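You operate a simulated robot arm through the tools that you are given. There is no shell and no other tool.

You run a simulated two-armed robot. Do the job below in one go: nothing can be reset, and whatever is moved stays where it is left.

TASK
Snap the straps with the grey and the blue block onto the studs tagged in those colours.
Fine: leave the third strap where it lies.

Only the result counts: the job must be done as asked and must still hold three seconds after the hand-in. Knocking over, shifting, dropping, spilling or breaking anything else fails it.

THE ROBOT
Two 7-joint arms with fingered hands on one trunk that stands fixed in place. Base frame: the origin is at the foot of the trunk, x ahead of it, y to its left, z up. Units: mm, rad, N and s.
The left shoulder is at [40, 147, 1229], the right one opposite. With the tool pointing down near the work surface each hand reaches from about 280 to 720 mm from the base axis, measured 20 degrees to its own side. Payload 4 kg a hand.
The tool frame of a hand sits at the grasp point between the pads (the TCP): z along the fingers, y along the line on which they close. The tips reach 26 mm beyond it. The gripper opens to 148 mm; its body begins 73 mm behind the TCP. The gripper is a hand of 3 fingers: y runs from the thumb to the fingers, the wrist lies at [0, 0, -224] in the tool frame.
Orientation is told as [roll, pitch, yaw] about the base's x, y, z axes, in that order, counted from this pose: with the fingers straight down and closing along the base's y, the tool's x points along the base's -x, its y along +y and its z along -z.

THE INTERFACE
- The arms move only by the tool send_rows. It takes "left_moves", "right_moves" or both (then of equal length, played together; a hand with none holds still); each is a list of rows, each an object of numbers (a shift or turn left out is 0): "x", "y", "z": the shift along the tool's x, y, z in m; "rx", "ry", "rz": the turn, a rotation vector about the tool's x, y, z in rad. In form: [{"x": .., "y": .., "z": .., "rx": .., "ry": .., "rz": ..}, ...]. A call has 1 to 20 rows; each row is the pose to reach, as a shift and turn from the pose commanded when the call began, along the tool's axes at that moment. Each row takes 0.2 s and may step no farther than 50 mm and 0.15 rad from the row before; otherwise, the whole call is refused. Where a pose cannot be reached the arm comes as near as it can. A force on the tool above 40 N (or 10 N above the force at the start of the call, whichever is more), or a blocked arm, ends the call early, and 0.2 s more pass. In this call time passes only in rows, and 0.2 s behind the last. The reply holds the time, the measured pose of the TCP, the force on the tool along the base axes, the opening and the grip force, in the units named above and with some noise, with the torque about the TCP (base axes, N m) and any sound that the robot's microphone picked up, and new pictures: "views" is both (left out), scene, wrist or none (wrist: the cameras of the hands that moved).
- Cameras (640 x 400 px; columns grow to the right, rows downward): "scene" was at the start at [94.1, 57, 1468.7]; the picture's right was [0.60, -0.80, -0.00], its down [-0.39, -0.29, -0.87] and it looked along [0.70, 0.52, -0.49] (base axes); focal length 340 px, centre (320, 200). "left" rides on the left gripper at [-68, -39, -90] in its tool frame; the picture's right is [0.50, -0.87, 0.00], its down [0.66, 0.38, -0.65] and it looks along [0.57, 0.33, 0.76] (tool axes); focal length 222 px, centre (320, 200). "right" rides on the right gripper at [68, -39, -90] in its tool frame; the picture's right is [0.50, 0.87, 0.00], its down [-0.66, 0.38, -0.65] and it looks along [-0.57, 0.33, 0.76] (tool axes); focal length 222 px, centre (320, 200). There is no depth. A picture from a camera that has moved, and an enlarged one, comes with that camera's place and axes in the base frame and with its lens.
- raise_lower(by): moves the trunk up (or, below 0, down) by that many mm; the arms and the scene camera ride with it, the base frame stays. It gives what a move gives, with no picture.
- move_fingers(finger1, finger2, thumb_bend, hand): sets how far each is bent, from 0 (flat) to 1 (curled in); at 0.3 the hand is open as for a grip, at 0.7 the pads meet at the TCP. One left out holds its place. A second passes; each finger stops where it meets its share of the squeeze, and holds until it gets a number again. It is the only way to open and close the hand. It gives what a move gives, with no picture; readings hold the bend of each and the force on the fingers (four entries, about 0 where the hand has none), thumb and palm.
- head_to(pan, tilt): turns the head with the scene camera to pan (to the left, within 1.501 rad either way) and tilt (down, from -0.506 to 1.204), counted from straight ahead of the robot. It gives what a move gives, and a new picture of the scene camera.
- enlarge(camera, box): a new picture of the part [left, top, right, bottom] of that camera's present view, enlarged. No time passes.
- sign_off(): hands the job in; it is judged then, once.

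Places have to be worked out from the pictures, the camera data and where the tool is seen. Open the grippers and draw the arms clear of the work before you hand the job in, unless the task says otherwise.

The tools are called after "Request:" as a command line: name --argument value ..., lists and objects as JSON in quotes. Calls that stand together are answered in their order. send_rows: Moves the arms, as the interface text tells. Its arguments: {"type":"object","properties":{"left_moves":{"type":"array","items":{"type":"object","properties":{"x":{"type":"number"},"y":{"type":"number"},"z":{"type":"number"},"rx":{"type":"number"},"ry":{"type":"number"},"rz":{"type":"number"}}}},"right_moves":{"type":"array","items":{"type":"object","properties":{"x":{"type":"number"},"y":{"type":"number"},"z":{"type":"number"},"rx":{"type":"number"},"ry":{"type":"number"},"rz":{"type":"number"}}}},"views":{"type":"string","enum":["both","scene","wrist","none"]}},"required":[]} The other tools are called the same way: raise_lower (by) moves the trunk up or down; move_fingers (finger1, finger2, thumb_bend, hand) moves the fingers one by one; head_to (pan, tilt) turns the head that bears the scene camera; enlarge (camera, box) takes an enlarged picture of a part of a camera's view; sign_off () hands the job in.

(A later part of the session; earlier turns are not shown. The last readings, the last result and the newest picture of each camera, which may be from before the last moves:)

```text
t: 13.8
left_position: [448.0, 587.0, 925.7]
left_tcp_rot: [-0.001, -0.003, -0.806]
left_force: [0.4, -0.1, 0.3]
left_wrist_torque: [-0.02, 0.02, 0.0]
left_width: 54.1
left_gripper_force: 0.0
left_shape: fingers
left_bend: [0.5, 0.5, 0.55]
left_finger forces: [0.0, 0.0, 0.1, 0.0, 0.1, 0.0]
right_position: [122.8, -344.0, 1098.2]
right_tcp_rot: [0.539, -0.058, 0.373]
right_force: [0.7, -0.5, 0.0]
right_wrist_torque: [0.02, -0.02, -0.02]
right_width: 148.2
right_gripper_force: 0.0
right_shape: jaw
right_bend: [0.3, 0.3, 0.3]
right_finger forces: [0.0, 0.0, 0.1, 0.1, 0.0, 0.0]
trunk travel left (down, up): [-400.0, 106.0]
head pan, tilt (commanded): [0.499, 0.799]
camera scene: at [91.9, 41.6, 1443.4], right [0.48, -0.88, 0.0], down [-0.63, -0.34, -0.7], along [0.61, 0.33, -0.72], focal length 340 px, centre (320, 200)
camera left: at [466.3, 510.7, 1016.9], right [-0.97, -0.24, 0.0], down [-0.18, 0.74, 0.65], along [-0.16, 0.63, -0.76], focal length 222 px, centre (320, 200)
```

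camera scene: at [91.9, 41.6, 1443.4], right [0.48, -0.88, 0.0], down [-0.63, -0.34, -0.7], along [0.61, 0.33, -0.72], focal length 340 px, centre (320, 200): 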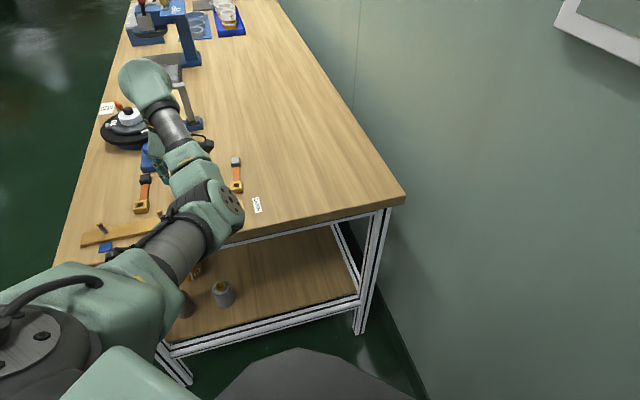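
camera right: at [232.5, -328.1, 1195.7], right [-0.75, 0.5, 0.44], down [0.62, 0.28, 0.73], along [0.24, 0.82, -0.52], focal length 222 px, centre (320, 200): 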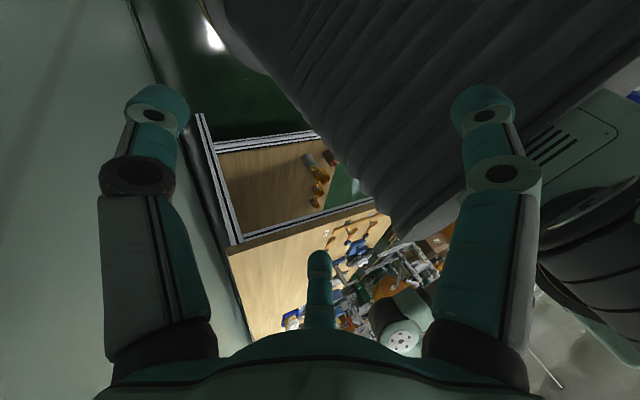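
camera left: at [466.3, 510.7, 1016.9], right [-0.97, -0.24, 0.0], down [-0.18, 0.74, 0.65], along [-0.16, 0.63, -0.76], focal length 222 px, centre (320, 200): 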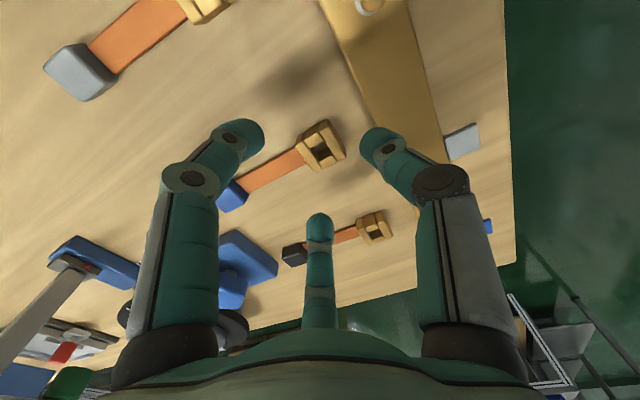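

The buckle sits centred between thumb and fingers. I lower to about z = 884, with the tips just above the table.

Request:
send_rows --left_moves '[{"z": 0.01}, {"z": 0.02}, {"z": 0.03}, {"z": 0.036}, {"z": 0.042}]' --views "wrist"

Request:
enlarge --camera "left" --box '[220, 110, 420, 235]'

```text
t: 15.0
left_position: [447.9, 585.8, 883.7]
left_tcp_rot: [-0.001, -0.002, -0.806]
left_force: [1.4, 1.5, 1.6]
left_wrist_torque: [0.07, -0.02, -0.02]
left_width: 52.6
left_gripper_force: 1.2
left_shape: fingers
left_bend: [0.5, 0.5, 0.56]
left_finger forces: [0.2, 0.9, 0.1, 0.1, 2.0, 0.1]
right_position: [122.9, -345.2, 1097.8]
right_tcp_rot: [0.541, -0.057, 0.373]
right_force: [-0.5, 0.0, 0.3]
right_wrist_torque: [-0.01, 0.01, 0.0]
right_width: 148.1
right_gripper_force: 0.1
right_shape: jaw
right_bend: [0.3, 0.3, 0.3]
right_finger forces: [0.1, 0.1, 0.0, 0.0, 0.1, 0.0]
trunk travel left (down, up): [-400.0, 106.0]
head pan, tilt (commanded): [0.499, 0.799]
camera left: at [466.4, 510.3, 975.1], right [-0.97, -0.24, 0.0], down [-0.18, 0.74, 0.65], along [-0.16, 0.63, -0.76], focal length 222 px, centre (320, 200)
```

left: 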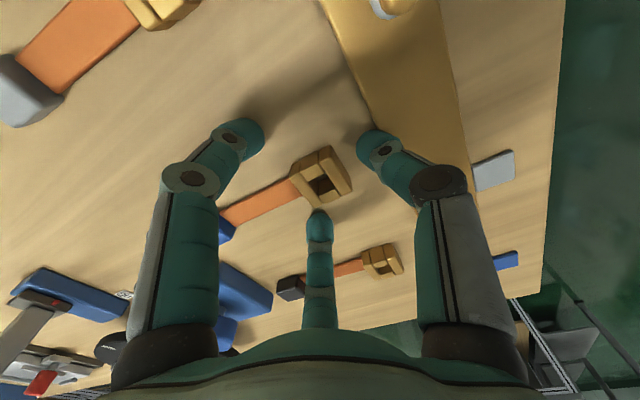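

```text
3.20 times, centred on (320, 172) of left
camera zoom: at [466.4, 510.3, 975.1], right [-0.97, -0.24, 0.0], down [-0.18, 0.74, 0.65], along [-0.16, 0.63, -0.76], focal length 711 px, centre (320, 288)
```

zoom: 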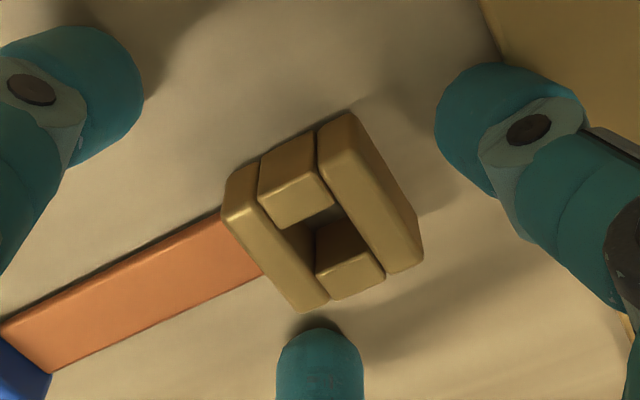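

The thumb reads 2 N, so it probably brushes the plank edge, and the buckle seems to sit off centre. I enlarge to measure before closing.

Request:
enlarge --camera "left" --box '[280, 135, 376, 195]'

Request:
enlarge --camera "left" --box '[336, 95, 432, 155]'

```text
6.67 times, centred on (328, 165) of left
camera zoom: at [466.4, 510.3, 975.1], right [-0.97, -0.24, 0.0], down [-0.18, 0.74, 0.65], along [-0.16, 0.63, -0.76], focal length 1481 px, centre (267, 433)
```

zoom: 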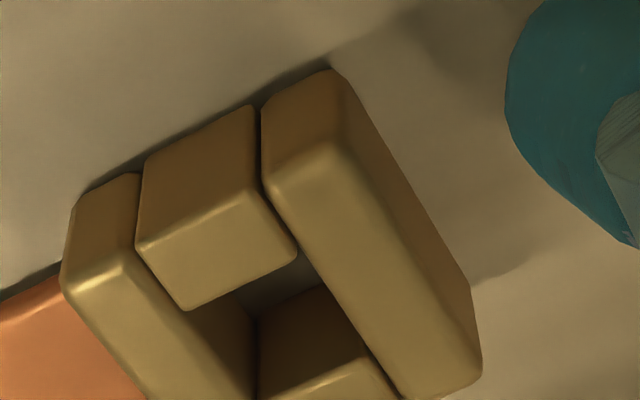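

```text
6.67 times, centred on (384, 125) of left
camera zoom: at [466.4, 510.3, 975.1], right [-0.97, -0.24, 0.0], down [-0.18, 0.74, 0.65], along [-0.16, 0.63, -0.76], focal length 1481 px, centre (-107, 700)
```

zoom: 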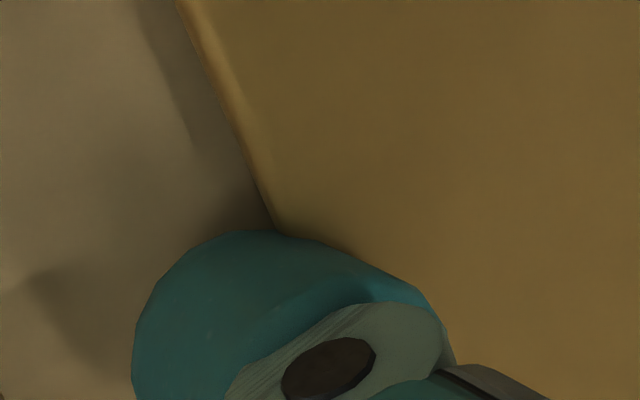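

The buckle centre is at about (446.4, 586.4), within 1.5 mm of the TCP, and the thumb just rests on the plank edge. I bend the thumb a little inward to clear the plank, then lower 3 mm more.

Request:
move_fingers --hand "left" --thumb_bend 0.59

Request:
send_rows --left_moves '[{"z": 0.0015}, {"z": 0.003}]' --views "none"

```text
t: 16.0
left_position: [447.5, 586.0, 884.1]
left_tcp_rot: [-0.001, -0.002, -0.806]
left_force: [0.6, 0.1, 3.6]
left_wrist_torque: [0.12, 0.0, 0.01]
left_width: 48.5
left_gripper_force: 1.7
left_shape: fingers
left_bend: [0.5, 0.5, 0.59]
left_finger forces: [0.7, 3.0, 0.1, 0.0, 0.0, 0.1]
right_position: [122.1, -344.4, 1097.9]
right_tcp_rot: [0.541, -0.058, 0.373]
right_force: [-0.2, 0.2, -0.8]
right_wrist_torque: [0.03, -0.03, -0.02]
right_width: 148.0
right_gripper_force: 0.1
right_shape: jaw
right_bend: [0.3, 0.3, 0.3]
right_finger forces: [0.0, 0.0, 0.1, 0.0, 0.1, 0.0]
trunk travel left (down, up): [-400.0, 106.0]
head pan, tilt (commanded): [0.499, 0.799]
```

```text
t: 16.6
left_position: [447.7, 584.7, 883.2]
left_tcp_rot: [0.005, -0.002, -0.806]
left_force: [0.7, 0.6, 16.2]
left_wrist_torque: [0.41, -0.21, -0.03]
left_width: 49.2
left_gripper_force: 8.3
left_shape: fingers
left_bend: [0.5, 0.49, 0.59]
left_finger forces: [6.7, 9.8, 0.1, 0.1, 0.1, 0.0]
right_position: [121.1, -345.5, 1098.1]
right_tcp_rot: [0.541, -0.059, 0.375]
right_force: [-0.5, -0.7, -0.1]
right_wrist_torque: [0.03, -0.03, -0.01]
right_width: 148.0
right_gripper_force: 0.0
right_shape: jaw
right_bend: [0.3, 0.3, 0.3]
right_finger forces: [0.0, 0.0, 0.1, 0.0, 0.0, 0.0]
trunk travel left (down, up): [-400.0, 106.0]
head pan, tilt (commanded): [0.499, 0.799]
```

The open fingertips already touch the table (16 N up at TCP z 883), so they reach about 33 mm below the TCP at this bend. I back off 2.5 mm and then bend the fingers further in.

Request:
send_rows --left_moves '[{"z": -0.0025}, {"z": -0.0035}]' --views "none"

Request:
move_fingers --hand "left" --finger1 0.56 --finger2 0.56

Request:
enlarge --camera "left" --box '[220, 110, 420, 235]'

```text
t: 17.2
left_position: [446.6, 584.6, 884.8]
left_tcp_rot: [-0.003, -0.003, -0.806]
left_force: [0.3, 0.6, 4.2]
left_wrist_torque: [0.14, -0.09, 0.01]
left_width: 48.7
left_gripper_force: 2.7
left_shape: fingers
left_bend: [0.5, 0.49, 0.59]
left_finger forces: [2.2, 2.7, 0.0, 0.0, 0.1, 0.1]
right_position: [122.1, -345.4, 1098.5]
right_tcp_rot: [0.542, -0.058, 0.372]
right_force: [-0.3, 0.7, 0.4]
right_wrist_torque: [-0.01, -0.04, -0.02]
right_width: 147.9
right_gripper_force: 0.0
right_shape: jaw
right_bend: [0.3, 0.3, 0.3]
right_finger forces: [0.0, 0.0, 0.0, 0.1, 0.0, 0.0]
trunk travel left (down, up): [-400.0, 106.0]
head pan, tilt (commanded): [0.499, 0.799]
```

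```text
t: 18.2
left_position: [447.9, 586.3, 885.6]
left_tcp_rot: [-0.002, -0.002, -0.807]
left_force: [0.2, 0.6, -0.4]
left_wrist_torque: [0.05, -0.04, 0.03]
left_width: 38.0
left_gripper_force: 0.1
left_shape: fingers
left_bend: [0.56, 0.56, 0.59]
left_finger forces: [0.0, 0.0, 0.0, 0.0, 0.1, 0.0]
right_position: [122.8, -345.8, 1097.6]
right_tcp_rot: [0.54, -0.058, 0.374]
right_force: [0.3, -0.7, 0.0]
right_wrist_torque: [0.05, -0.01, 0.02]
right_width: 147.8
right_gripper_force: 0.0
right_shape: jaw
right_bend: [0.3, 0.3, 0.3]
right_finger forces: [0.0, 0.0, 0.1, 0.0, 0.0, 0.0]
trunk travel left (down, up): [-400.0, 106.0]
head pan, tilt (commanded): [0.499, 0.799]
```

```text
3.20 times, centred on (320, 172) of left
camera zoom: at [466.5, 509.5, 975.2], right [-0.97, -0.24, 0.0], down [-0.18, 0.74, 0.65], along [-0.16, 0.63, -0.76], focal length 711 px, centre (320, 288)
```

zoom: 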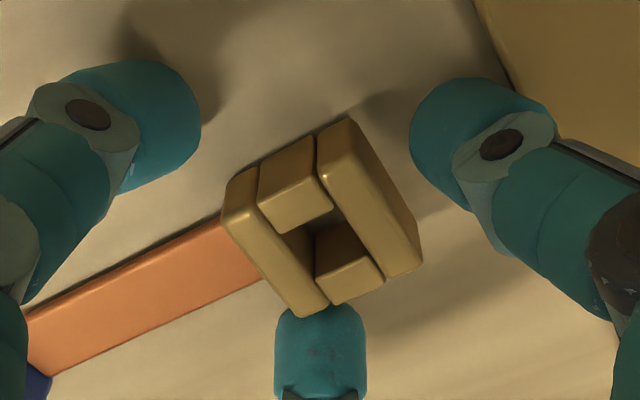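

No contact now and the buckle lies between all three fingers. I lower 4 mm and then close the hand on the buckle.

Request:
send_rows --left_moves '[{"z": 0.002}, {"z": 0.004}]' --views "none"

Request:
move_fingers --hand "left" --finger1 0.68 --finger2 0.68 --thumb_bend 0.68

Request:
enlarge --camera "left" --box '[220, 110, 420, 235]'

```text
t: 18.8
left_position: [446.2, 585.7, 883.6]
left_tcp_rot: [0.003, -0.001, -0.803]
left_force: [0.7, 1.7, 15.5]
left_wrist_torque: [0.25, -0.14, 0.0]
left_width: 38.2
left_gripper_force: 7.4
left_shape: fingers
left_bend: [0.56, 0.55, 0.59]
left_finger forces: [6.8, 9.0, 0.0, 0.0, 0.1, 0.0]
right_position: [120.6, -346.9, 1097.4]
right_tcp_rot: [0.54, -0.059, 0.374]
right_force: [-0.5, 0.2, 0.2]
right_wrist_torque: [-0.01, -0.01, -0.03]
right_width: 148.1
right_gripper_force: 0.0
right_shape: jaw
right_bend: [0.3, 0.3, 0.3]
right_finger forces: [0.1, 0.1, 0.1, 0.0, 0.0, 0.0]
trunk travel left (down, up): [-400.0, 106.0]
head pan, tilt (commanded): [0.499, 0.799]
```

```text
t: 19.8
left_position: [446.6, 585.3, 881.0]
left_tcp_rot: [0.001, 0.0, -0.805]
left_force: [-1.2, 8.1, 19.6]
left_wrist_torque: [0.77, 0.2, -0.04]
left_width: 13.6
left_gripper_force: 14.9
left_shape: fingers
left_bend: [0.63, 0.58, 0.67]
left_finger forces: [3.8, 23.9, 0.1, 0.1, 2.2, 0.0]
right_position: [121.3, -346.0, 1097.4]
right_tcp_rot: [0.542, -0.06, 0.372]
right_force: [0.9, -0.3, 0.1]
right_wrist_torque: [-0.02, 0.01, -0.01]
right_width: 148.0
right_gripper_force: 0.2
right_shape: jaw
right_bend: [0.3, 0.3, 0.3]
right_finger forces: [0.1, 0.1, 0.0, 0.0, 0.1, 0.1]
trunk travel left (down, up): [-400.0, 106.0]
head pan, tilt (commanded): [0.499, 0.799]
```

```text
3.20 times, centred on (320, 172) of left
camera zoom: at [464.7, 509.7, 973.2], right [-0.97, -0.24, 0.0], down [-0.18, 0.73, 0.65], along [-0.16, 0.64, -0.76], focal length 711 px, centre (320, 288)
```

zoom: 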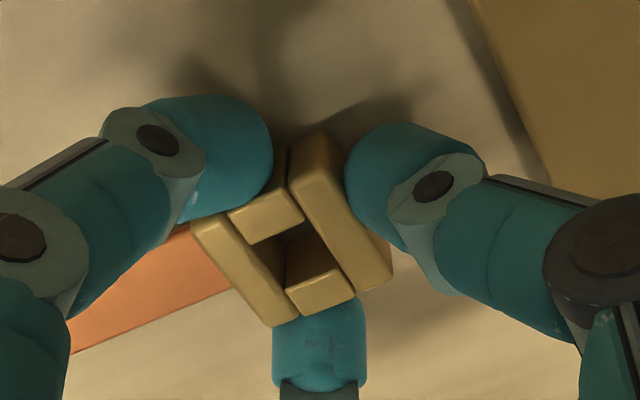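

All three fingers hold the buckle, but the tips still press the table with about 20 N. I ease up 2 mm and check the grip.

Request:
send_rows --left_moves '[{"z": -0.001}, {"z": -0.002}]' --views "none"

Request:
move_fingers --hand "left" --finger1 0.75 --finger2 0.75 --thumb_bend 0.75

Request:
enlarge --camera "left" --box '[220, 110, 420, 235]'

```text
t: 20.4
left_position: [446.2, 585.5, 883.0]
left_tcp_rot: [-0.002, -0.004, -0.806]
left_force: [-1.6, 4.9, 14.2]
left_wrist_torque: [0.63, 0.16, 0.0]
left_width: 13.9
left_gripper_force: 12.9
left_shape: fingers
left_bend: [0.63, 0.58, 0.67]
left_finger forces: [3.9, 18.8, 0.0, 0.0, 2.4, 0.0]
right_position: [120.4, -346.0, 1098.7]
right_tcp_rot: [0.542, -0.058, 0.374]
right_force: [0.2, -0.7, -0.1]
right_wrist_torque: [0.0, -0.01, 0.05]
right_width: 148.1
right_gripper_force: 0.1
right_shape: jaw
right_bend: [0.3, 0.3, 0.3]
right_finger forces: [0.0, 0.0, 0.0, 0.0, 0.0, 0.0]
trunk travel left (down, up): [-400.0, 106.0]
head pan, tilt (commanded): [0.499, 0.799]
```

```text
t: 21.4
left_position: [447.2, 585.9, 881.6]
left_tcp_rot: [-0.002, -0.003, -0.806]
left_force: [0.2, 0.4, 6.2]
left_wrist_torque: [0.2, 0.0, 0.01]
left_width: 9.9
left_gripper_force: 15.8
left_shape: fingers
left_bend: [0.64, 0.58, 0.69]
left_finger forces: [8.9, 14.5, 0.0, 0.1, 9.1, 0.0]
right_position: [121.2, -346.5, 1098.8]
right_tcp_rot: [0.542, -0.057, 0.372]
right_force: [0.1, 0.5, 0.8]
right_wrist_torque: [-0.02, -0.01, 0.02]
right_width: 147.9
right_gripper_force: 0.2
right_shape: jaw
right_bend: [0.3, 0.3, 0.3]
right_finger forces: [0.1, 0.1, 0.1, 0.0, 0.0, 0.1]
trunk travel left (down, up): [-400.0, 106.0]
head pan, tilt (commanded): [0.499, 0.799]
```

```text
3.20 times, centred on (320, 172) of left
camera zoom: at [465.9, 508.9, 973.3], right [-0.97, -0.24, 0.0], down [-0.18, 0.74, 0.65], along [-0.16, 0.63, -0.76], focal length 711 px, centre (320, 288)
```

zoom: 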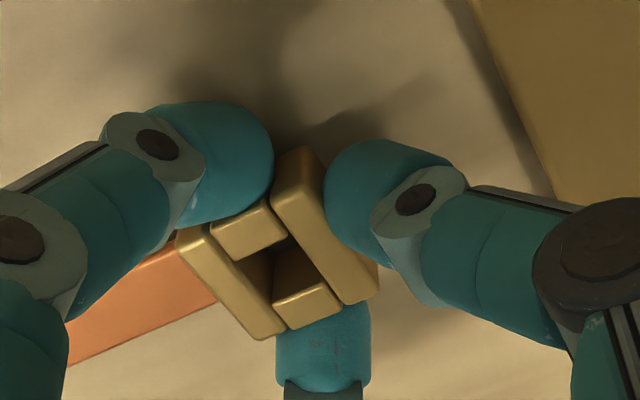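

The grip shows 9 to 15 N on each finger. I lift 40 mm slowly to test the grip and see whether the strap is stiff or hangs.

Request:
send_rows --left_moves '[{"z": -0.005}, {"z": -0.01}, {"z": -0.018}, {"z": -0.026}, {"z": -0.034}, {"z": -0.042}]' --views "both"

Request:
enlarge --camera "left" --box '[160, 90, 480, 290]'

```text
t: 22.8
left_position: [447.6, 585.5, 924.5]
left_tcp_rot: [-0.001, -0.001, -0.804]
left_force: [0.5, -0.4, 0.1]
left_wrist_torque: [-0.01, 0.03, -0.01]
left_width: 9.3
left_gripper_force: 12.1
left_shape: fingers
left_bend: [0.64, 0.58, 0.72]
left_finger forces: [8.2, 7.3, 0.1, 0.0, 8.9, 0.1]
right_position: [122.0, -344.1, 1097.6]
right_tcp_rot: [0.539, -0.057, 0.375]
right_force: [0.0, 0.1, -0.4]
right_wrist_torque: [-0.04, 0.0, 0.02]
right_width: 148.0
right_gripper_force: 0.0
right_shape: jaw
right_bend: [0.3, 0.3, 0.3]
right_finger forces: [0.0, 0.1, 0.0, 0.0, 0.0, 0.0]
trunk travel left (down, up): [-400.0, 106.0]
head pan, tilt (commanded): [0.499, 0.799]
camera scene: at [92.0, 41.1, 1443.4], right [0.48, -0.88, 0.0], down [-0.63, -0.34, -0.7], along [0.61, 0.33, -0.72], focal length 340 px, centre (320, 200)
camera left: at [466.2, 509.9, 1015.4], right [-0.97, -0.24, 0.0], down [-0.18, 0.74, 0.65], along [-0.16, 0.63, -0.76], focal length 222 px, centre (320, 200)
```

scene: 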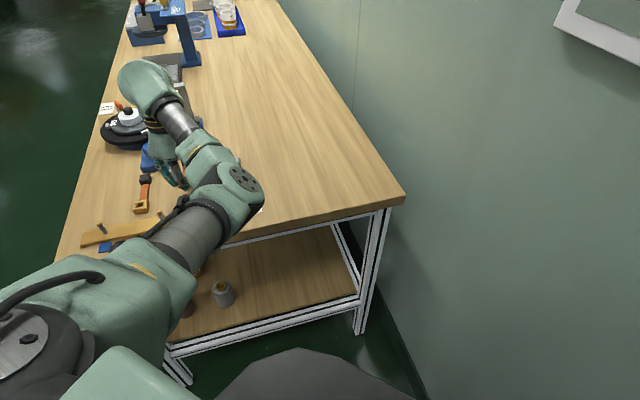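
left: 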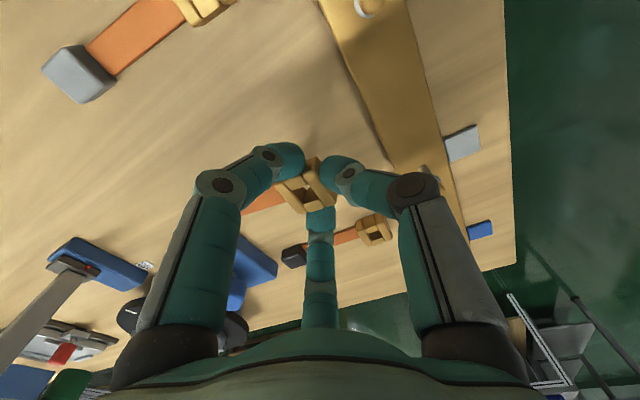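

```text
2.00 times, centred on (320, 190) of left
camera zoom: at [466.2, 509.9, 1015.4], right [-0.97, -0.24, 0.0], down [-0.18, 0.74, 0.65], along [-0.16, 0.63, -0.76], focal length 444 px, centre (320, 220)
```

zoom: 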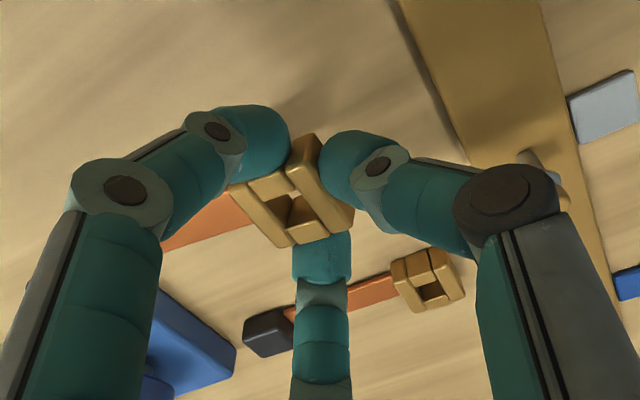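

The buckle came up with the hand at 8 to 9 N per finger, and the strap seems to point the same way as before. I lift further to z of about 1000 and check whether the strap hangs.

Request:
send_rows --left_moves '[{"z": -0.015}, {"z": -0.03}, {"z": -0.045}, {"z": -0.06}, {"z": -0.075}]' --views "both"

Request:
enlarge --camera "left" --box '[200, 110, 360, 210]'

Request:
enlarge --camera "scene" --box '[70, 60, 310, 210]'

```text
t: 24.0
left_position: [448.1, 585.5, 998.5]
left_tcp_rot: [-0.002, -0.002, -0.804]
left_force: [0.4, -0.1, -0.1]
left_wrist_torque: [0.01, 0.0, 0.0]
left_width: 9.7
left_gripper_force: 12.2
left_shape: fingers
left_bend: [0.64, 0.58, 0.72]
left_finger forces: [8.2, 7.3, 0.0, 0.0, 8.7, 0.1]
right_position: [122.5, -346.4, 1099.3]
right_tcp_rot: [0.542, -0.058, 0.372]
right_force: [0.6, -0.5, -0.1]
right_wrist_torque: [0.0, 0.02, -0.01]
right_width: 148.0
right_gripper_force: 0.1
right_shape: jaw
right_bend: [0.3, 0.3, 0.3]
right_finger forces: [0.0, 0.0, 0.1, 0.1, 0.0, 0.0]
trunk travel left (down, up): [-400.0, 106.0]
head pan, tilt (commanded): [0.499, 0.799]
camera scene: at [91.9, 40.9, 1443.4], right [0.48, -0.88, 0.0], down [-0.63, -0.34, -0.7], along [0.61, 0.33, -0.72], focal length 340 px, centre (320, 200)
camera left: at [466.6, 510.2, 1090.4], right [-0.97, -0.24, 0.0], down [-0.18, 0.74, 0.65], along [-0.16, 0.63, -0.76], focal length 222 px, centre (320, 200)
```

scene: 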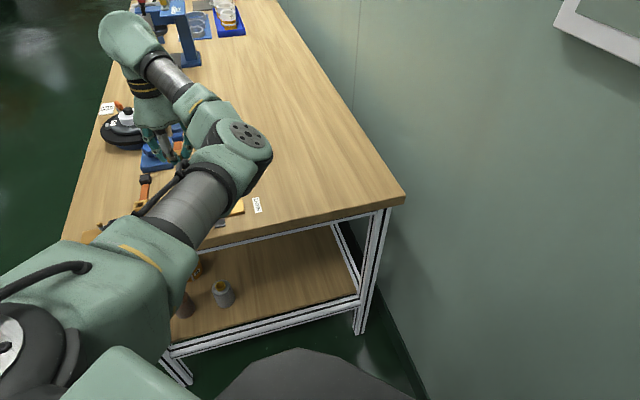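
left: 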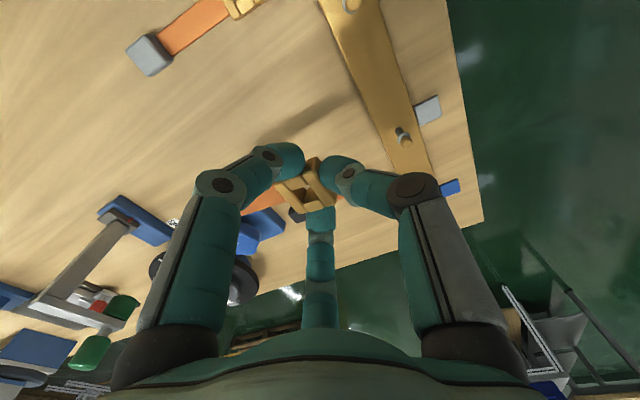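

```text
4.00 times, centred on (280, 160) of left
camera zoom: at [466.6, 510.2, 1090.4], right [-0.97, -0.24, 0.0], down [-0.18, 0.74, 0.65], along [-0.16, 0.63, -0.76], focal length 888 px, centre (480, 360)
```

zoom: 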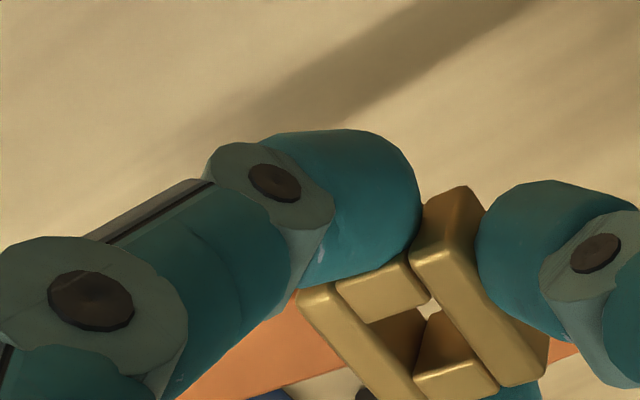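

```text
2.67 times, centred on (190, 135) of scene
camera zoom: at [91.9, 40.9, 1443.4], right [0.48, -0.88, 0.0], down [-0.63, -0.34, -0.7], along [0.61, 0.33, -0.72], focal length 907 px, centre (667, 373)
```

zoom: 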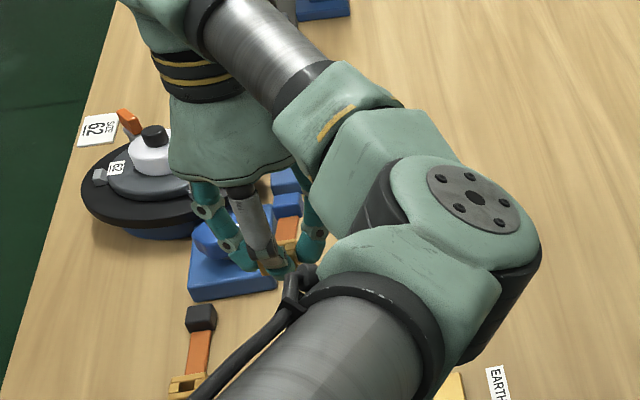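

The scene view shows the strap is stiff: the blue block stays level behind the buckle. I now enlarge the held buckle to measure the hole's offset from the TCP.

Request:
enlarge --camera "left" --box '[264, 145, 352, 200]'

Request:
enlarge --camera "left" --box '[264, 165, 352, 220]'

```text
7.27 times, centred on (308, 172) of left
camera zoom: at [466.6, 510.2, 1090.4], right [-0.97, -0.24, 0.0], down [-0.18, 0.74, 0.65], along [-0.16, 0.63, -0.76], focal length 1615 px, centre (407, 400)
```

zoom: 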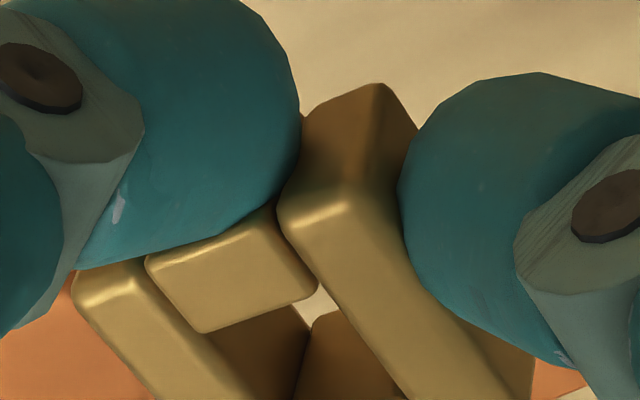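

```text
7.27 times, centred on (308, 192) of left
camera zoom: at [466.6, 510.2, 1090.4], right [-0.97, -0.24, 0.0], down [-0.18, 0.74, 0.65], along [-0.16, 0.63, -0.76], focal length 1615 px, centre (407, 254)
```

zoom: 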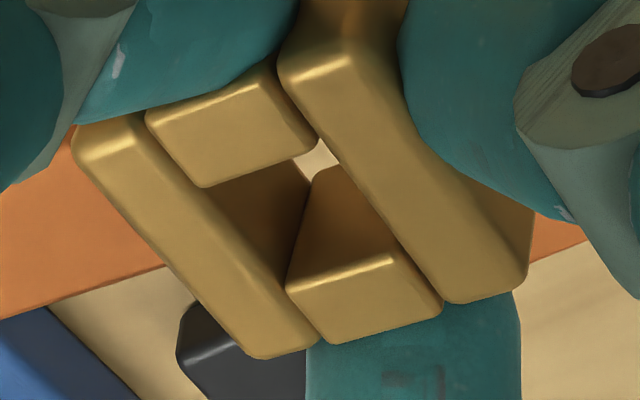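

The strap is rigid, which makes it simple. The hole sits roughly 11 mm toward the fingers from the TCP. I carry it at z of about 1000 to above the blue stud.

Request:
send_rows --left_moves '[{"x": 0.0226, "y": -0.0094}, {"x": 0.0452, "y": -0.0188}, {"x": 0.0677, "y": -0.0281}, {"x": 0.0903, "y": -0.0375}, {"x": 0.1129, "y": -0.0469}, {"x": 0.1355, "y": -0.0563}, {"x": 0.158, "y": -0.0656}, {"x": 0.1806, "y": -0.075}]' --views "both"

```text
t: 25.8
left_position: [268.3, 665.4, 998.8]
left_tcp_rot: [-0.002, -0.003, -0.805]
left_force: [-0.7, -0.6, -0.1]
left_wrist_torque: [-0.05, 0.02, -0.04]
left_width: 9.1
left_gripper_force: 11.5
left_shape: fingers
left_bend: [0.64, 0.58, 0.72]
left_finger forces: [8.0, 7.3, 0.0, 0.0, 8.7, 0.0]
right_position: [121.2, -345.1, 1099.4]
right_tcp_rot: [0.538, -0.058, 0.372]
right_force: [-0.5, 0.0, -1.7]
right_wrist_torque: [0.0, -0.02, -0.01]
right_width: 148.0
right_gripper_force: 0.1
right_shape: jaw
right_bend: [0.3, 0.3, 0.3]
right_finger forces: [0.0, 0.1, 0.0, 0.1, 0.0, 0.0]
trunk travel left (down, up): [-400.0, 106.0]
head pan, tilt (commanded): [0.499, 0.799]
camera scene: at [91.3, 41.7, 1443.4], right [0.48, -0.88, 0.0], down [-0.63, -0.34, -0.7], along [0.61, 0.33, -0.72], focal length 340 px, centre (320, 200)
camera left: at [286.9, 589.0, 1089.6], right [-0.97, -0.24, 0.0], down [-0.18, 0.74, 0.65], along [-0.16, 0.63, -0.76], focal length 222 px, centre (320, 200)
```

scene: 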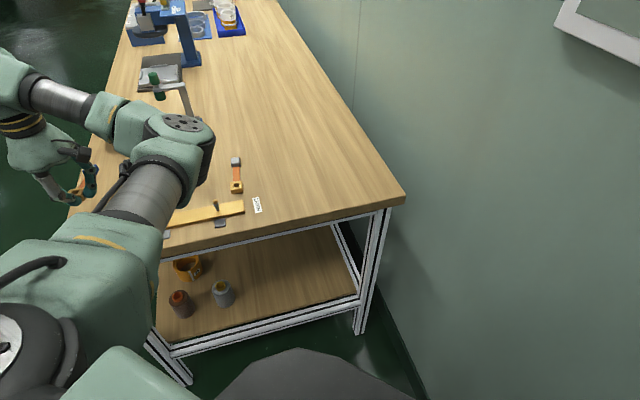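
left: 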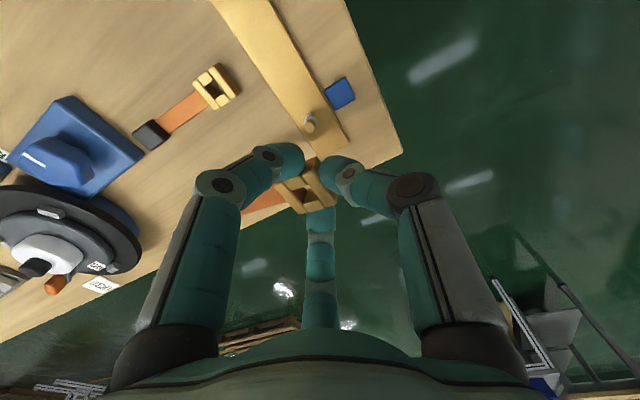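

The blue stud is now visible right beside the held buckle. I enlarge to find its exact place.

Request:
enlarge --camera "left" --box '[264, 92, 360, 152]'

Request:
enlarge --camera "left" --box '[264, 145, 352, 200]'

Request:
enlarge --camera "scene" --box '[20, 140, 116, 200]'

```text
6.67 times, centred on (312, 122) of left
camera zoom: at [286.9, 589.0, 1089.6], right [-0.97, -0.24, 0.0], down [-0.18, 0.74, 0.65], along [-0.16, 0.63, -0.76], focal length 1481 px, centre (373, 720)
```

zoom: 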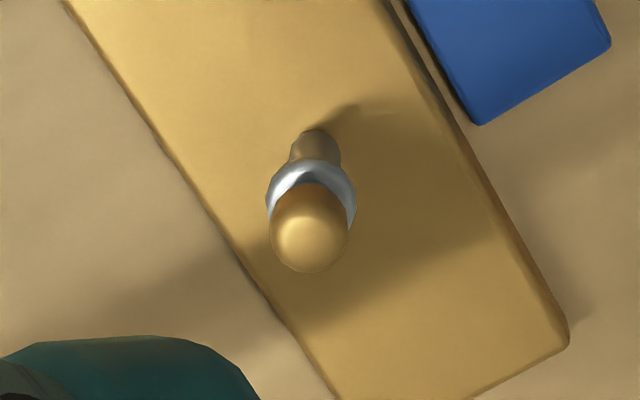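

```text
7.27 times, centred on (308, 172) of left
camera zoom: at [286.9, 589.0, 1089.6], right [-0.97, -0.24, 0.0], down [-0.18, 0.74, 0.65], along [-0.16, 0.63, -0.76], focal length 1615 px, centre (407, 400)
```

zoom: 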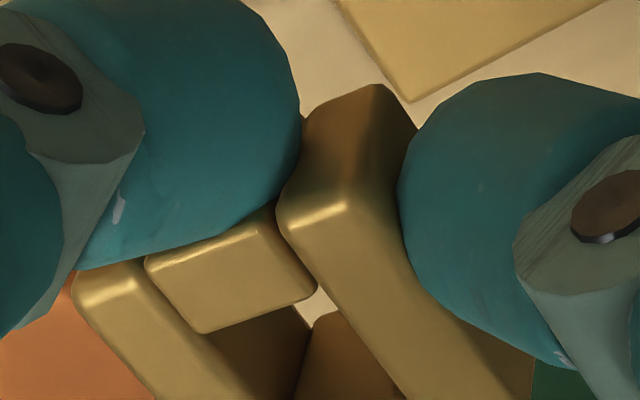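

```text
6.67 times, centred on (68, 170) of scene
camera zoom: at [91.3, 41.7, 1443.4], right [0.48, -0.88, 0.0], down [-0.63, -0.34, -0.7], along [0.61, 0.33, -0.72], focal length 2267 px, centre (2000, 400)
```

zoom: 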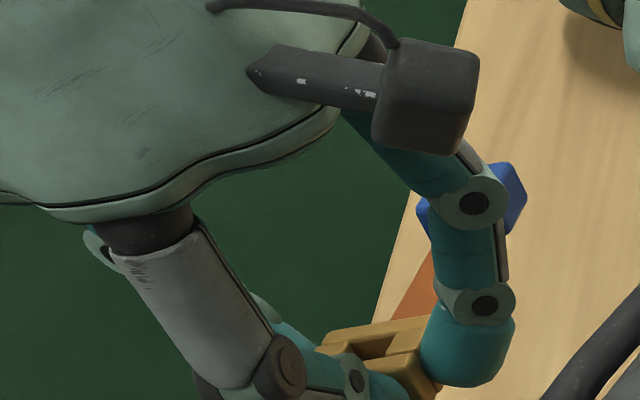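

Both cameras see the held buckle now; I enlarge the scene view on the buckle to triangulate the hole and its height relative to the TCP.

Request:
enlarge --camera "scene" --box '[62, 178, 102, 203]'

Request:
enlarge --camera "left" --box '[264, 165, 352, 220]'

```text
16.00 times, centred on (82, 190) of scene
camera zoom: at [91.3, 41.7, 1443.4], right [0.48, -0.88, 0.0], down [-0.63, -0.34, -0.7], along [0.61, 0.33, -0.72], focal length 5440 px, centre (4128, 352)
```

zoom: 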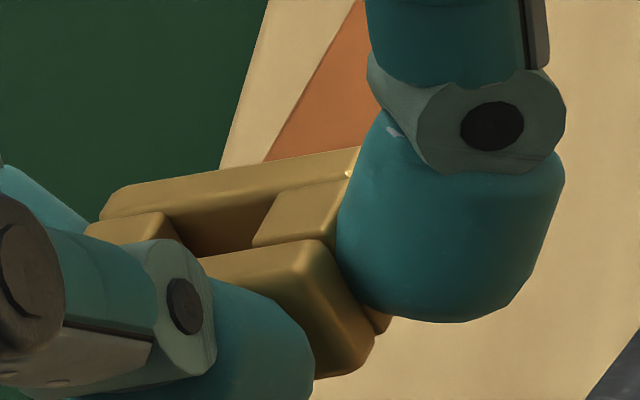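

```text
7.27 times, centred on (308, 192) of left
camera zoom: at [286.9, 589.0, 1089.6], right [-0.97, -0.24, 0.0], down [-0.18, 0.74, 0.65], along [-0.16, 0.63, -0.76], focal length 1615 px, centre (407, 254)
```

zoom: 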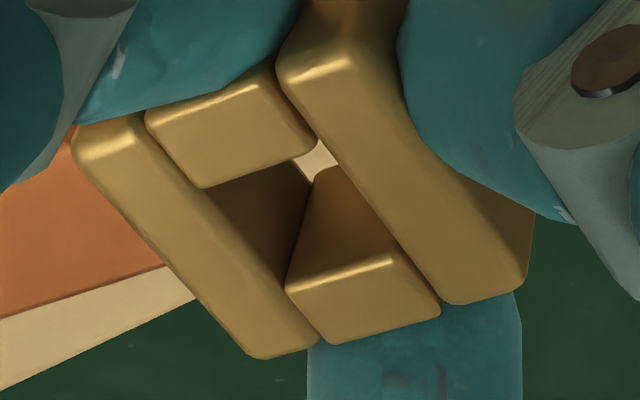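

Triangulating with both cameras, the hole is about 2.6 mm (tool x) and 0.9 mm (tool y) off the stud axis. I correct that and come down to z of about 958 for another look.

Request:
send_rows --left_moves '[{"x": -0.0013, "y": -0.0005, "z": 0.014}, {"x": -0.0026, "y": -0.0009, "z": 0.028}, {"x": -0.0026, "y": -0.0009, "z": 0.041}]' --views "none"

Request:
enlarge --camera "left" --box '[264, 130, 360, 190]'

Request:
enlarge --camera "scene" --box '[60, 185, 140, 235]'

```text
t: 26.6
left_position: [269.5, 663.8, 957.4]
left_tcp_rot: [-0.002, -0.001, -0.804]
left_force: [0.0, -0.6, -1.2]
left_wrist_torque: [-0.06, 0.04, 0.0]
left_width: 9.3
left_gripper_force: 11.7
left_shape: fingers
left_bend: [0.64, 0.58, 0.72]
left_finger forces: [7.9, 7.3, 0.0, 0.1, 8.7, 0.0]
right_position: [122.1, -342.9, 1098.0]
right_tcp_rot: [0.539, -0.057, 0.374]
right_force: [0.3, 0.0, -0.3]
right_wrist_torque: [0.01, 0.0, 0.01]
right_width: 148.1
right_gripper_force: 0.0
right_shape: jaw
right_bend: [0.3, 0.3, 0.3]
right_finger forces: [0.0, 0.0, 0.1, 0.1, 0.1, 0.0]
trunk travel left (down, up): [-400.0, 106.0]
head pan, tilt (commanded): [0.499, 0.799]
```

```text
6.67 times, centred on (312, 160) of left
camera zoom: at [288.2, 586.4, 1048.6], right [-0.97, -0.24, 0.0], down [-0.18, 0.74, 0.65], along [-0.16, 0.63, -0.76], focal length 1481 px, centre (373, 467)
```

zoom: 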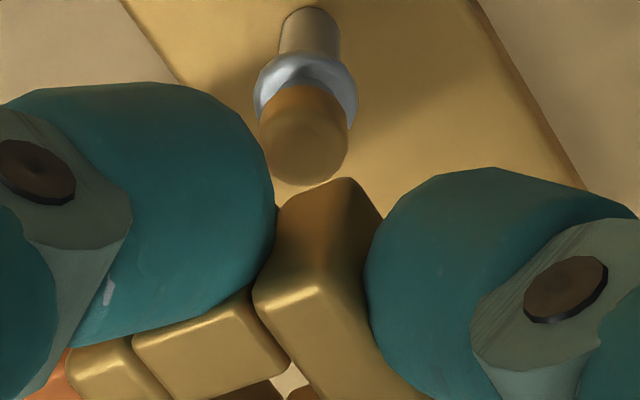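

```text
8.00 times, centred on (100, 210) of scene
camera zoom: at [92.1, 41.3, 1443.4], right [0.48, -0.88, 0.0], down [-0.63, -0.34, -0.7], along [0.61, 0.33, -0.72], focal length 2720 px, centre (2080, 120)
```

zoom: 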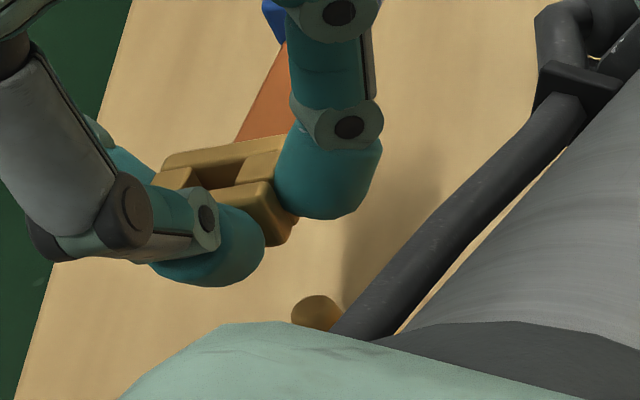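

The stud now sits at about tool (0, 9.6) and the hole at about (0.7, 10.6), so they are within about 1 mm. I check once more with the scene camera.

Request:
enlarge --camera "scene" --box '[72, 196, 112, 221]'

Request:
enlarge --camera "left" --box '[264, 165, 352, 220]'

```text
16.00 times, centred on (92, 208) of scene
camera zoom: at [92.1, 41.3, 1443.4], right [0.48, -0.88, 0.0], down [-0.63, -0.34, -0.7], along [0.61, 0.33, -0.72], focal length 5440 px, centre (3968, 64)
```

zoom: 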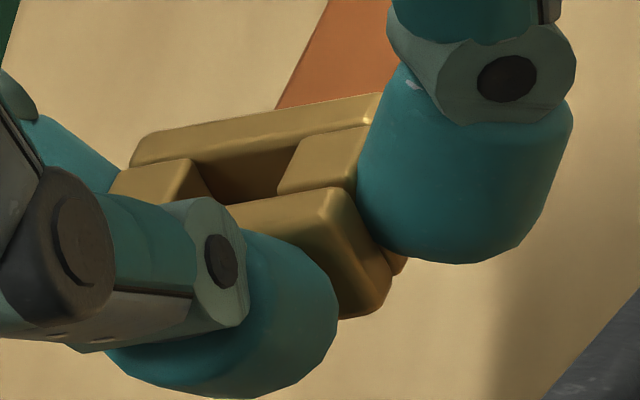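

```text
7.27 times, centred on (308, 192) of left
camera zoom: at [288.2, 586.4, 1048.6], right [-0.97, -0.24, 0.0], down [-0.18, 0.74, 0.65], along [-0.16, 0.63, -0.76], focal length 1615 px, centre (407, 254)
```

zoom: 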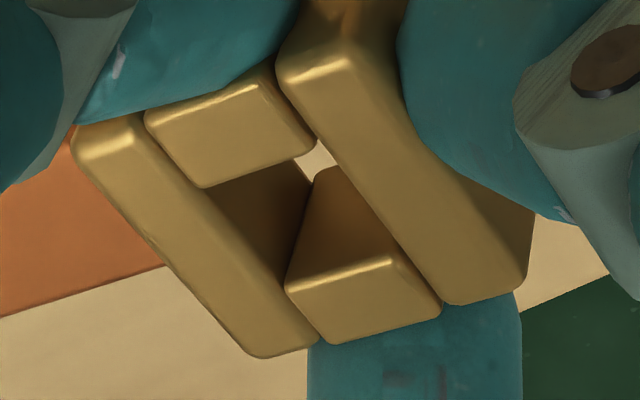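

Refined triangulation puts the hole about 1.5 mm (x) and 1.3 mm (y) past the stud in tool axes. I correct this, come down to just above the stud head (TCP about 937), and look again.

Request:
send_rows --left_moves '[{"x": -0.0015, "y": -0.0013, "z": 0.007}, {"x": -0.0015, "y": -0.0013, "z": 0.014}, {"x": -0.0015, "y": -0.0013, "z": 0.02}]' --views "none"

Request:
enlarge --camera "left" --box '[264, 130, 360, 190]'

Request:
enlarge --camera "scene" --box '[64, 200, 128, 240]'

```text
t: 27.4
left_position: [271.3, 660.7, 938.0]
left_tcp_rot: [-0.002, 0.0, -0.807]
left_force: [1.2, -0.5, -0.5]
left_wrist_torque: [0.0, 0.05, 0.0]
left_width: 9.5
left_gripper_force: 12.1
left_shape: fingers
left_bend: [0.64, 0.58, 0.72]
left_finger forces: [8.0, 7.4, 0.1, 0.1, 8.7, 0.0]
right_position: [122.1, -344.0, 1098.1]
right_tcp_rot: [0.539, -0.059, 0.373]
right_force: [0.1, 0.4, -0.3]
right_wrist_torque: [0.01, 0.01, -0.03]
right_width: 147.8
right_gripper_force: 0.1
right_shape: jaw
right_bend: [0.3, 0.3, 0.3]
right_finger forces: [0.1, 0.1, 0.1, 0.1, 0.1, 0.0]
trunk travel left (down, up): [-400.0, 106.0]
head pan, tilt (commanded): [0.499, 0.799]
```

```text
6.67 times, centred on (312, 160) of left
camera zoom: at [288.3, 584.1, 1028.5], right [-0.97, -0.24, 0.0], down [-0.18, 0.74, 0.65], along [-0.16, 0.63, -0.76], focal length 1481 px, centre (373, 467)
```

zoom: 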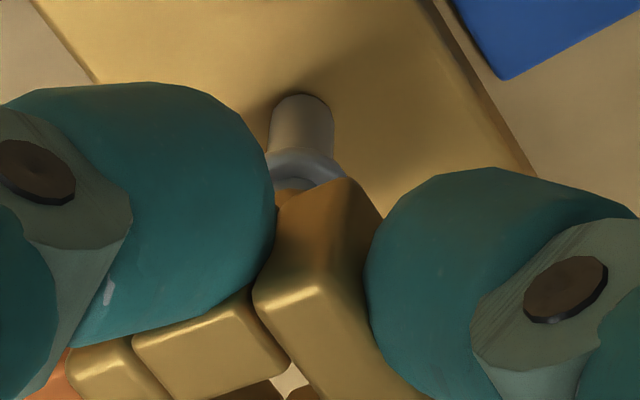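

```text
10.00 times, centred on (96, 220) of scene
camera zoom: at [91.9, 41.3, 1443.4], right [0.48, -0.88, 0.0], down [-0.63, -0.34, -0.7], along [0.61, 0.33, -0.72], focal length 3400 px, centre (2560, 0)
```

zoom: 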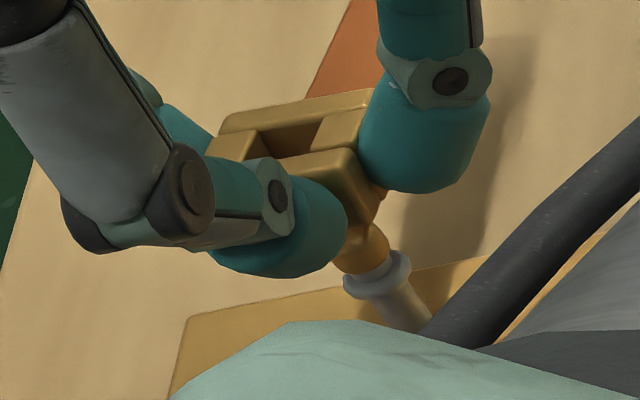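

The scene camera now shows the stud head directly under the buckle. I enlarge to compare the stud axis with the hole.

Request:
enlarge --camera "scene" --box '[80, 205, 112, 225]'

Request:
enlarge --camera "scene" --box '[88, 215, 120, 235]'

```text
16.00 times, centred on (96, 215) of scene
camera zoom: at [91.9, 41.3, 1443.4], right [0.48, -0.88, 0.0], down [-0.63, -0.34, -0.7], along [0.61, 0.33, -0.72], focal length 5440 px, centre (3904, -40)
```

zoom: 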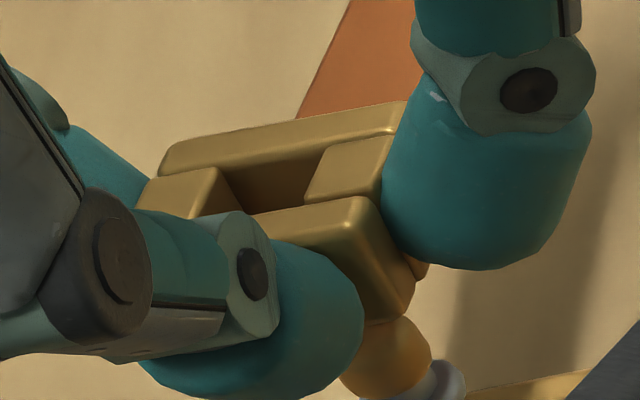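

```text
16.00 times, centred on (104, 225) of scene
camera zoom: at [91.9, 41.3, 1443.4], right [0.48, -0.88, 0.0], down [-0.63, -0.34, -0.7], along [0.61, 0.33, -0.72], focal length 5440 px, centre (3776, -200)
```

zoom: 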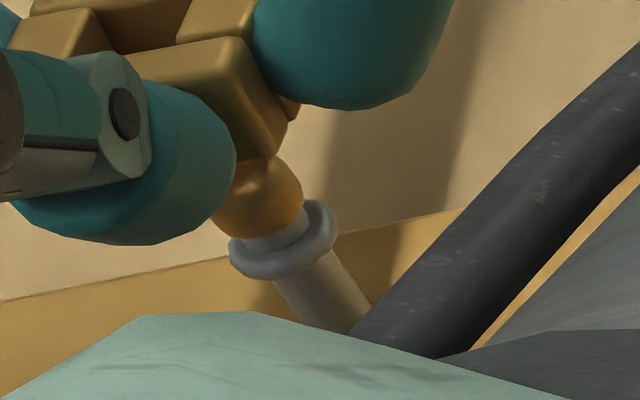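

Both views agree that the hole is within about 0.6 mm of the stud axis. I lower slowly and watch the force to see whether the head enters the hole.

Request:
send_rows --left_moves '[{"z": 0.0015}, {"z": 0.003}, {"z": 0.0045}, {"z": 0.006}, {"z": 0.0075}, {"z": 0.009}]' --views "none"

Request:
enlarge --camera "scene" --box '[80, 205, 120, 230]'

Request:
enlarge --camera "left" --box '[264, 145, 360, 205]'

```text
t: 28.8
left_position: [269.1, 660.5, 928.4]
left_tcp_rot: [-0.001, -0.002, -0.806]
left_force: [-0.1, -0.4, -0.3]
left_wrist_torque: [-0.03, 0.03, 0.03]
left_width: 9.1
left_gripper_force: 11.5
left_shape: fingers
left_bend: [0.64, 0.58, 0.72]
left_finger forces: [7.9, 7.3, 0.1, 0.0, 8.7, 0.0]
right_position: [121.9, -344.6, 1098.3]
right_tcp_rot: [0.54, -0.056, 0.374]
right_force: [-0.1, 0.2, 0.4]
right_wrist_torque: [0.0, -0.06, -0.02]
right_width: 148.2
right_gripper_force: 0.1
right_shape: jaw
right_bend: [0.3, 0.3, 0.3]
right_finger forces: [0.0, 0.1, 0.1, 0.0, 0.0, 0.0]
trunk travel left (down, up): [-400.0, 106.0]
head pan, tilt (commanded): [0.499, 0.799]
```

```text
16.00 times, centred on (100, 218) of scene
camera zoom: at [92.0, 41.2, 1443.4], right [0.48, -0.88, 0.0], down [-0.63, -0.34, -0.7], along [0.61, 0.33, -0.72], focal length 5440 px, centre (3840, -80)
```

zoom: 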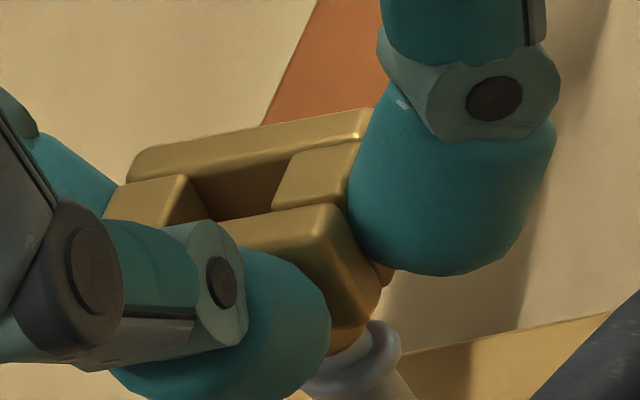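

```text
6.67 times, centred on (312, 175) of left
camera zoom: at [288.1, 584.0, 1019.6], right [-0.97, -0.24, 0.0], down [-0.18, 0.74, 0.65], along [-0.16, 0.63, -0.76], focal length 1481 px, centre (373, 367)
```

zoom: 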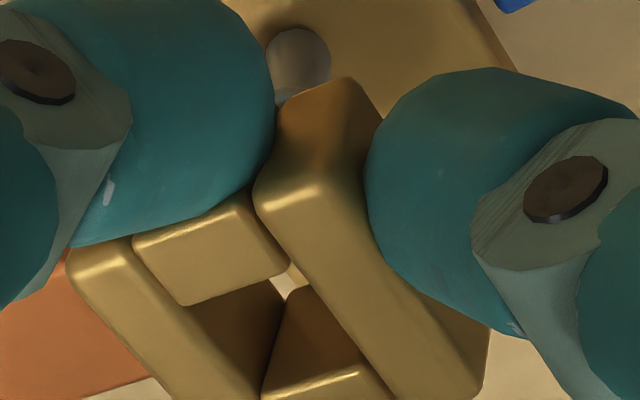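

There is no contact force yet, and the buckle bottom is already below the head's top, so the head is entering the hole. I go down another 9 mm slowly.

Request:
send_rows --left_moves '[{"z": 0.0015}, {"z": 0.003}, {"z": 0.0045}, {"z": 0.006}, {"z": 0.0075}, {"z": 0.009}]' --views "none"

Request:
enlarge --camera "scene" --box '[80, 205, 120, 230]'

Request:
enlarge --camera "left" --box '[264, 160, 360, 220]'

```text
t: 30.2
left_position: [267.8, 658.9, 922.0]
left_tcp_rot: [0.002, 0.0, -0.804]
left_force: [-0.9, 0.3, 10.5]
left_wrist_torque: [0.13, -0.02, 0.0]
left_width: 9.1
left_gripper_force: 14.7
left_shape: fingers
left_bend: [0.63, 0.58, 0.71]
left_finger forces: [9.8, 8.8, 0.0, 0.0, 10.5, 0.0]
right_position: [121.8, -346.2, 1098.8]
right_tcp_rot: [0.541, -0.057, 0.373]
right_force: [-0.1, -1.1, 0.0]
right_wrist_torque: [0.0, -0.02, -0.01]
right_width: 148.0
right_gripper_force: 0.1
right_shape: jaw
right_bend: [0.3, 0.3, 0.3]
right_finger forces: [0.1, 0.1, 0.0, 0.1, 0.0, 0.1]
trunk travel left (down, up): [-400.0, 106.0]
head pan, tilt (commanded): [0.499, 0.799]
```

```text
16.00 times, centred on (100, 218) of scene
camera zoom: at [91.0, 39.4, 1443.6], right [0.48, -0.88, 0.0], down [-0.63, -0.34, -0.7], along [0.61, 0.33, -0.72], focal length 5440 px, centre (3840, -80)
```

zoom: 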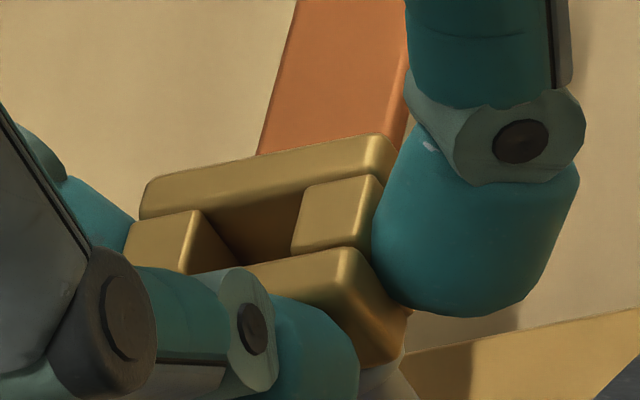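

```text
6.67 times, centred on (312, 190) of left
camera zoom: at [287.4, 583.0, 1012.2], right [-0.97, -0.24, 0.0], down [-0.18, 0.73, 0.65], along [-0.16, 0.63, -0.76], focal length 1481 px, centre (373, 267)
```

zoom: 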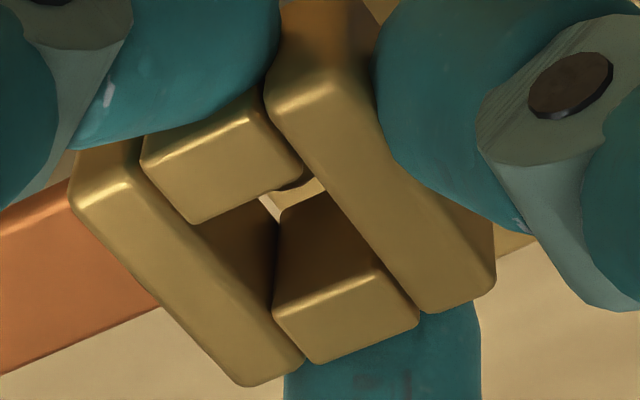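

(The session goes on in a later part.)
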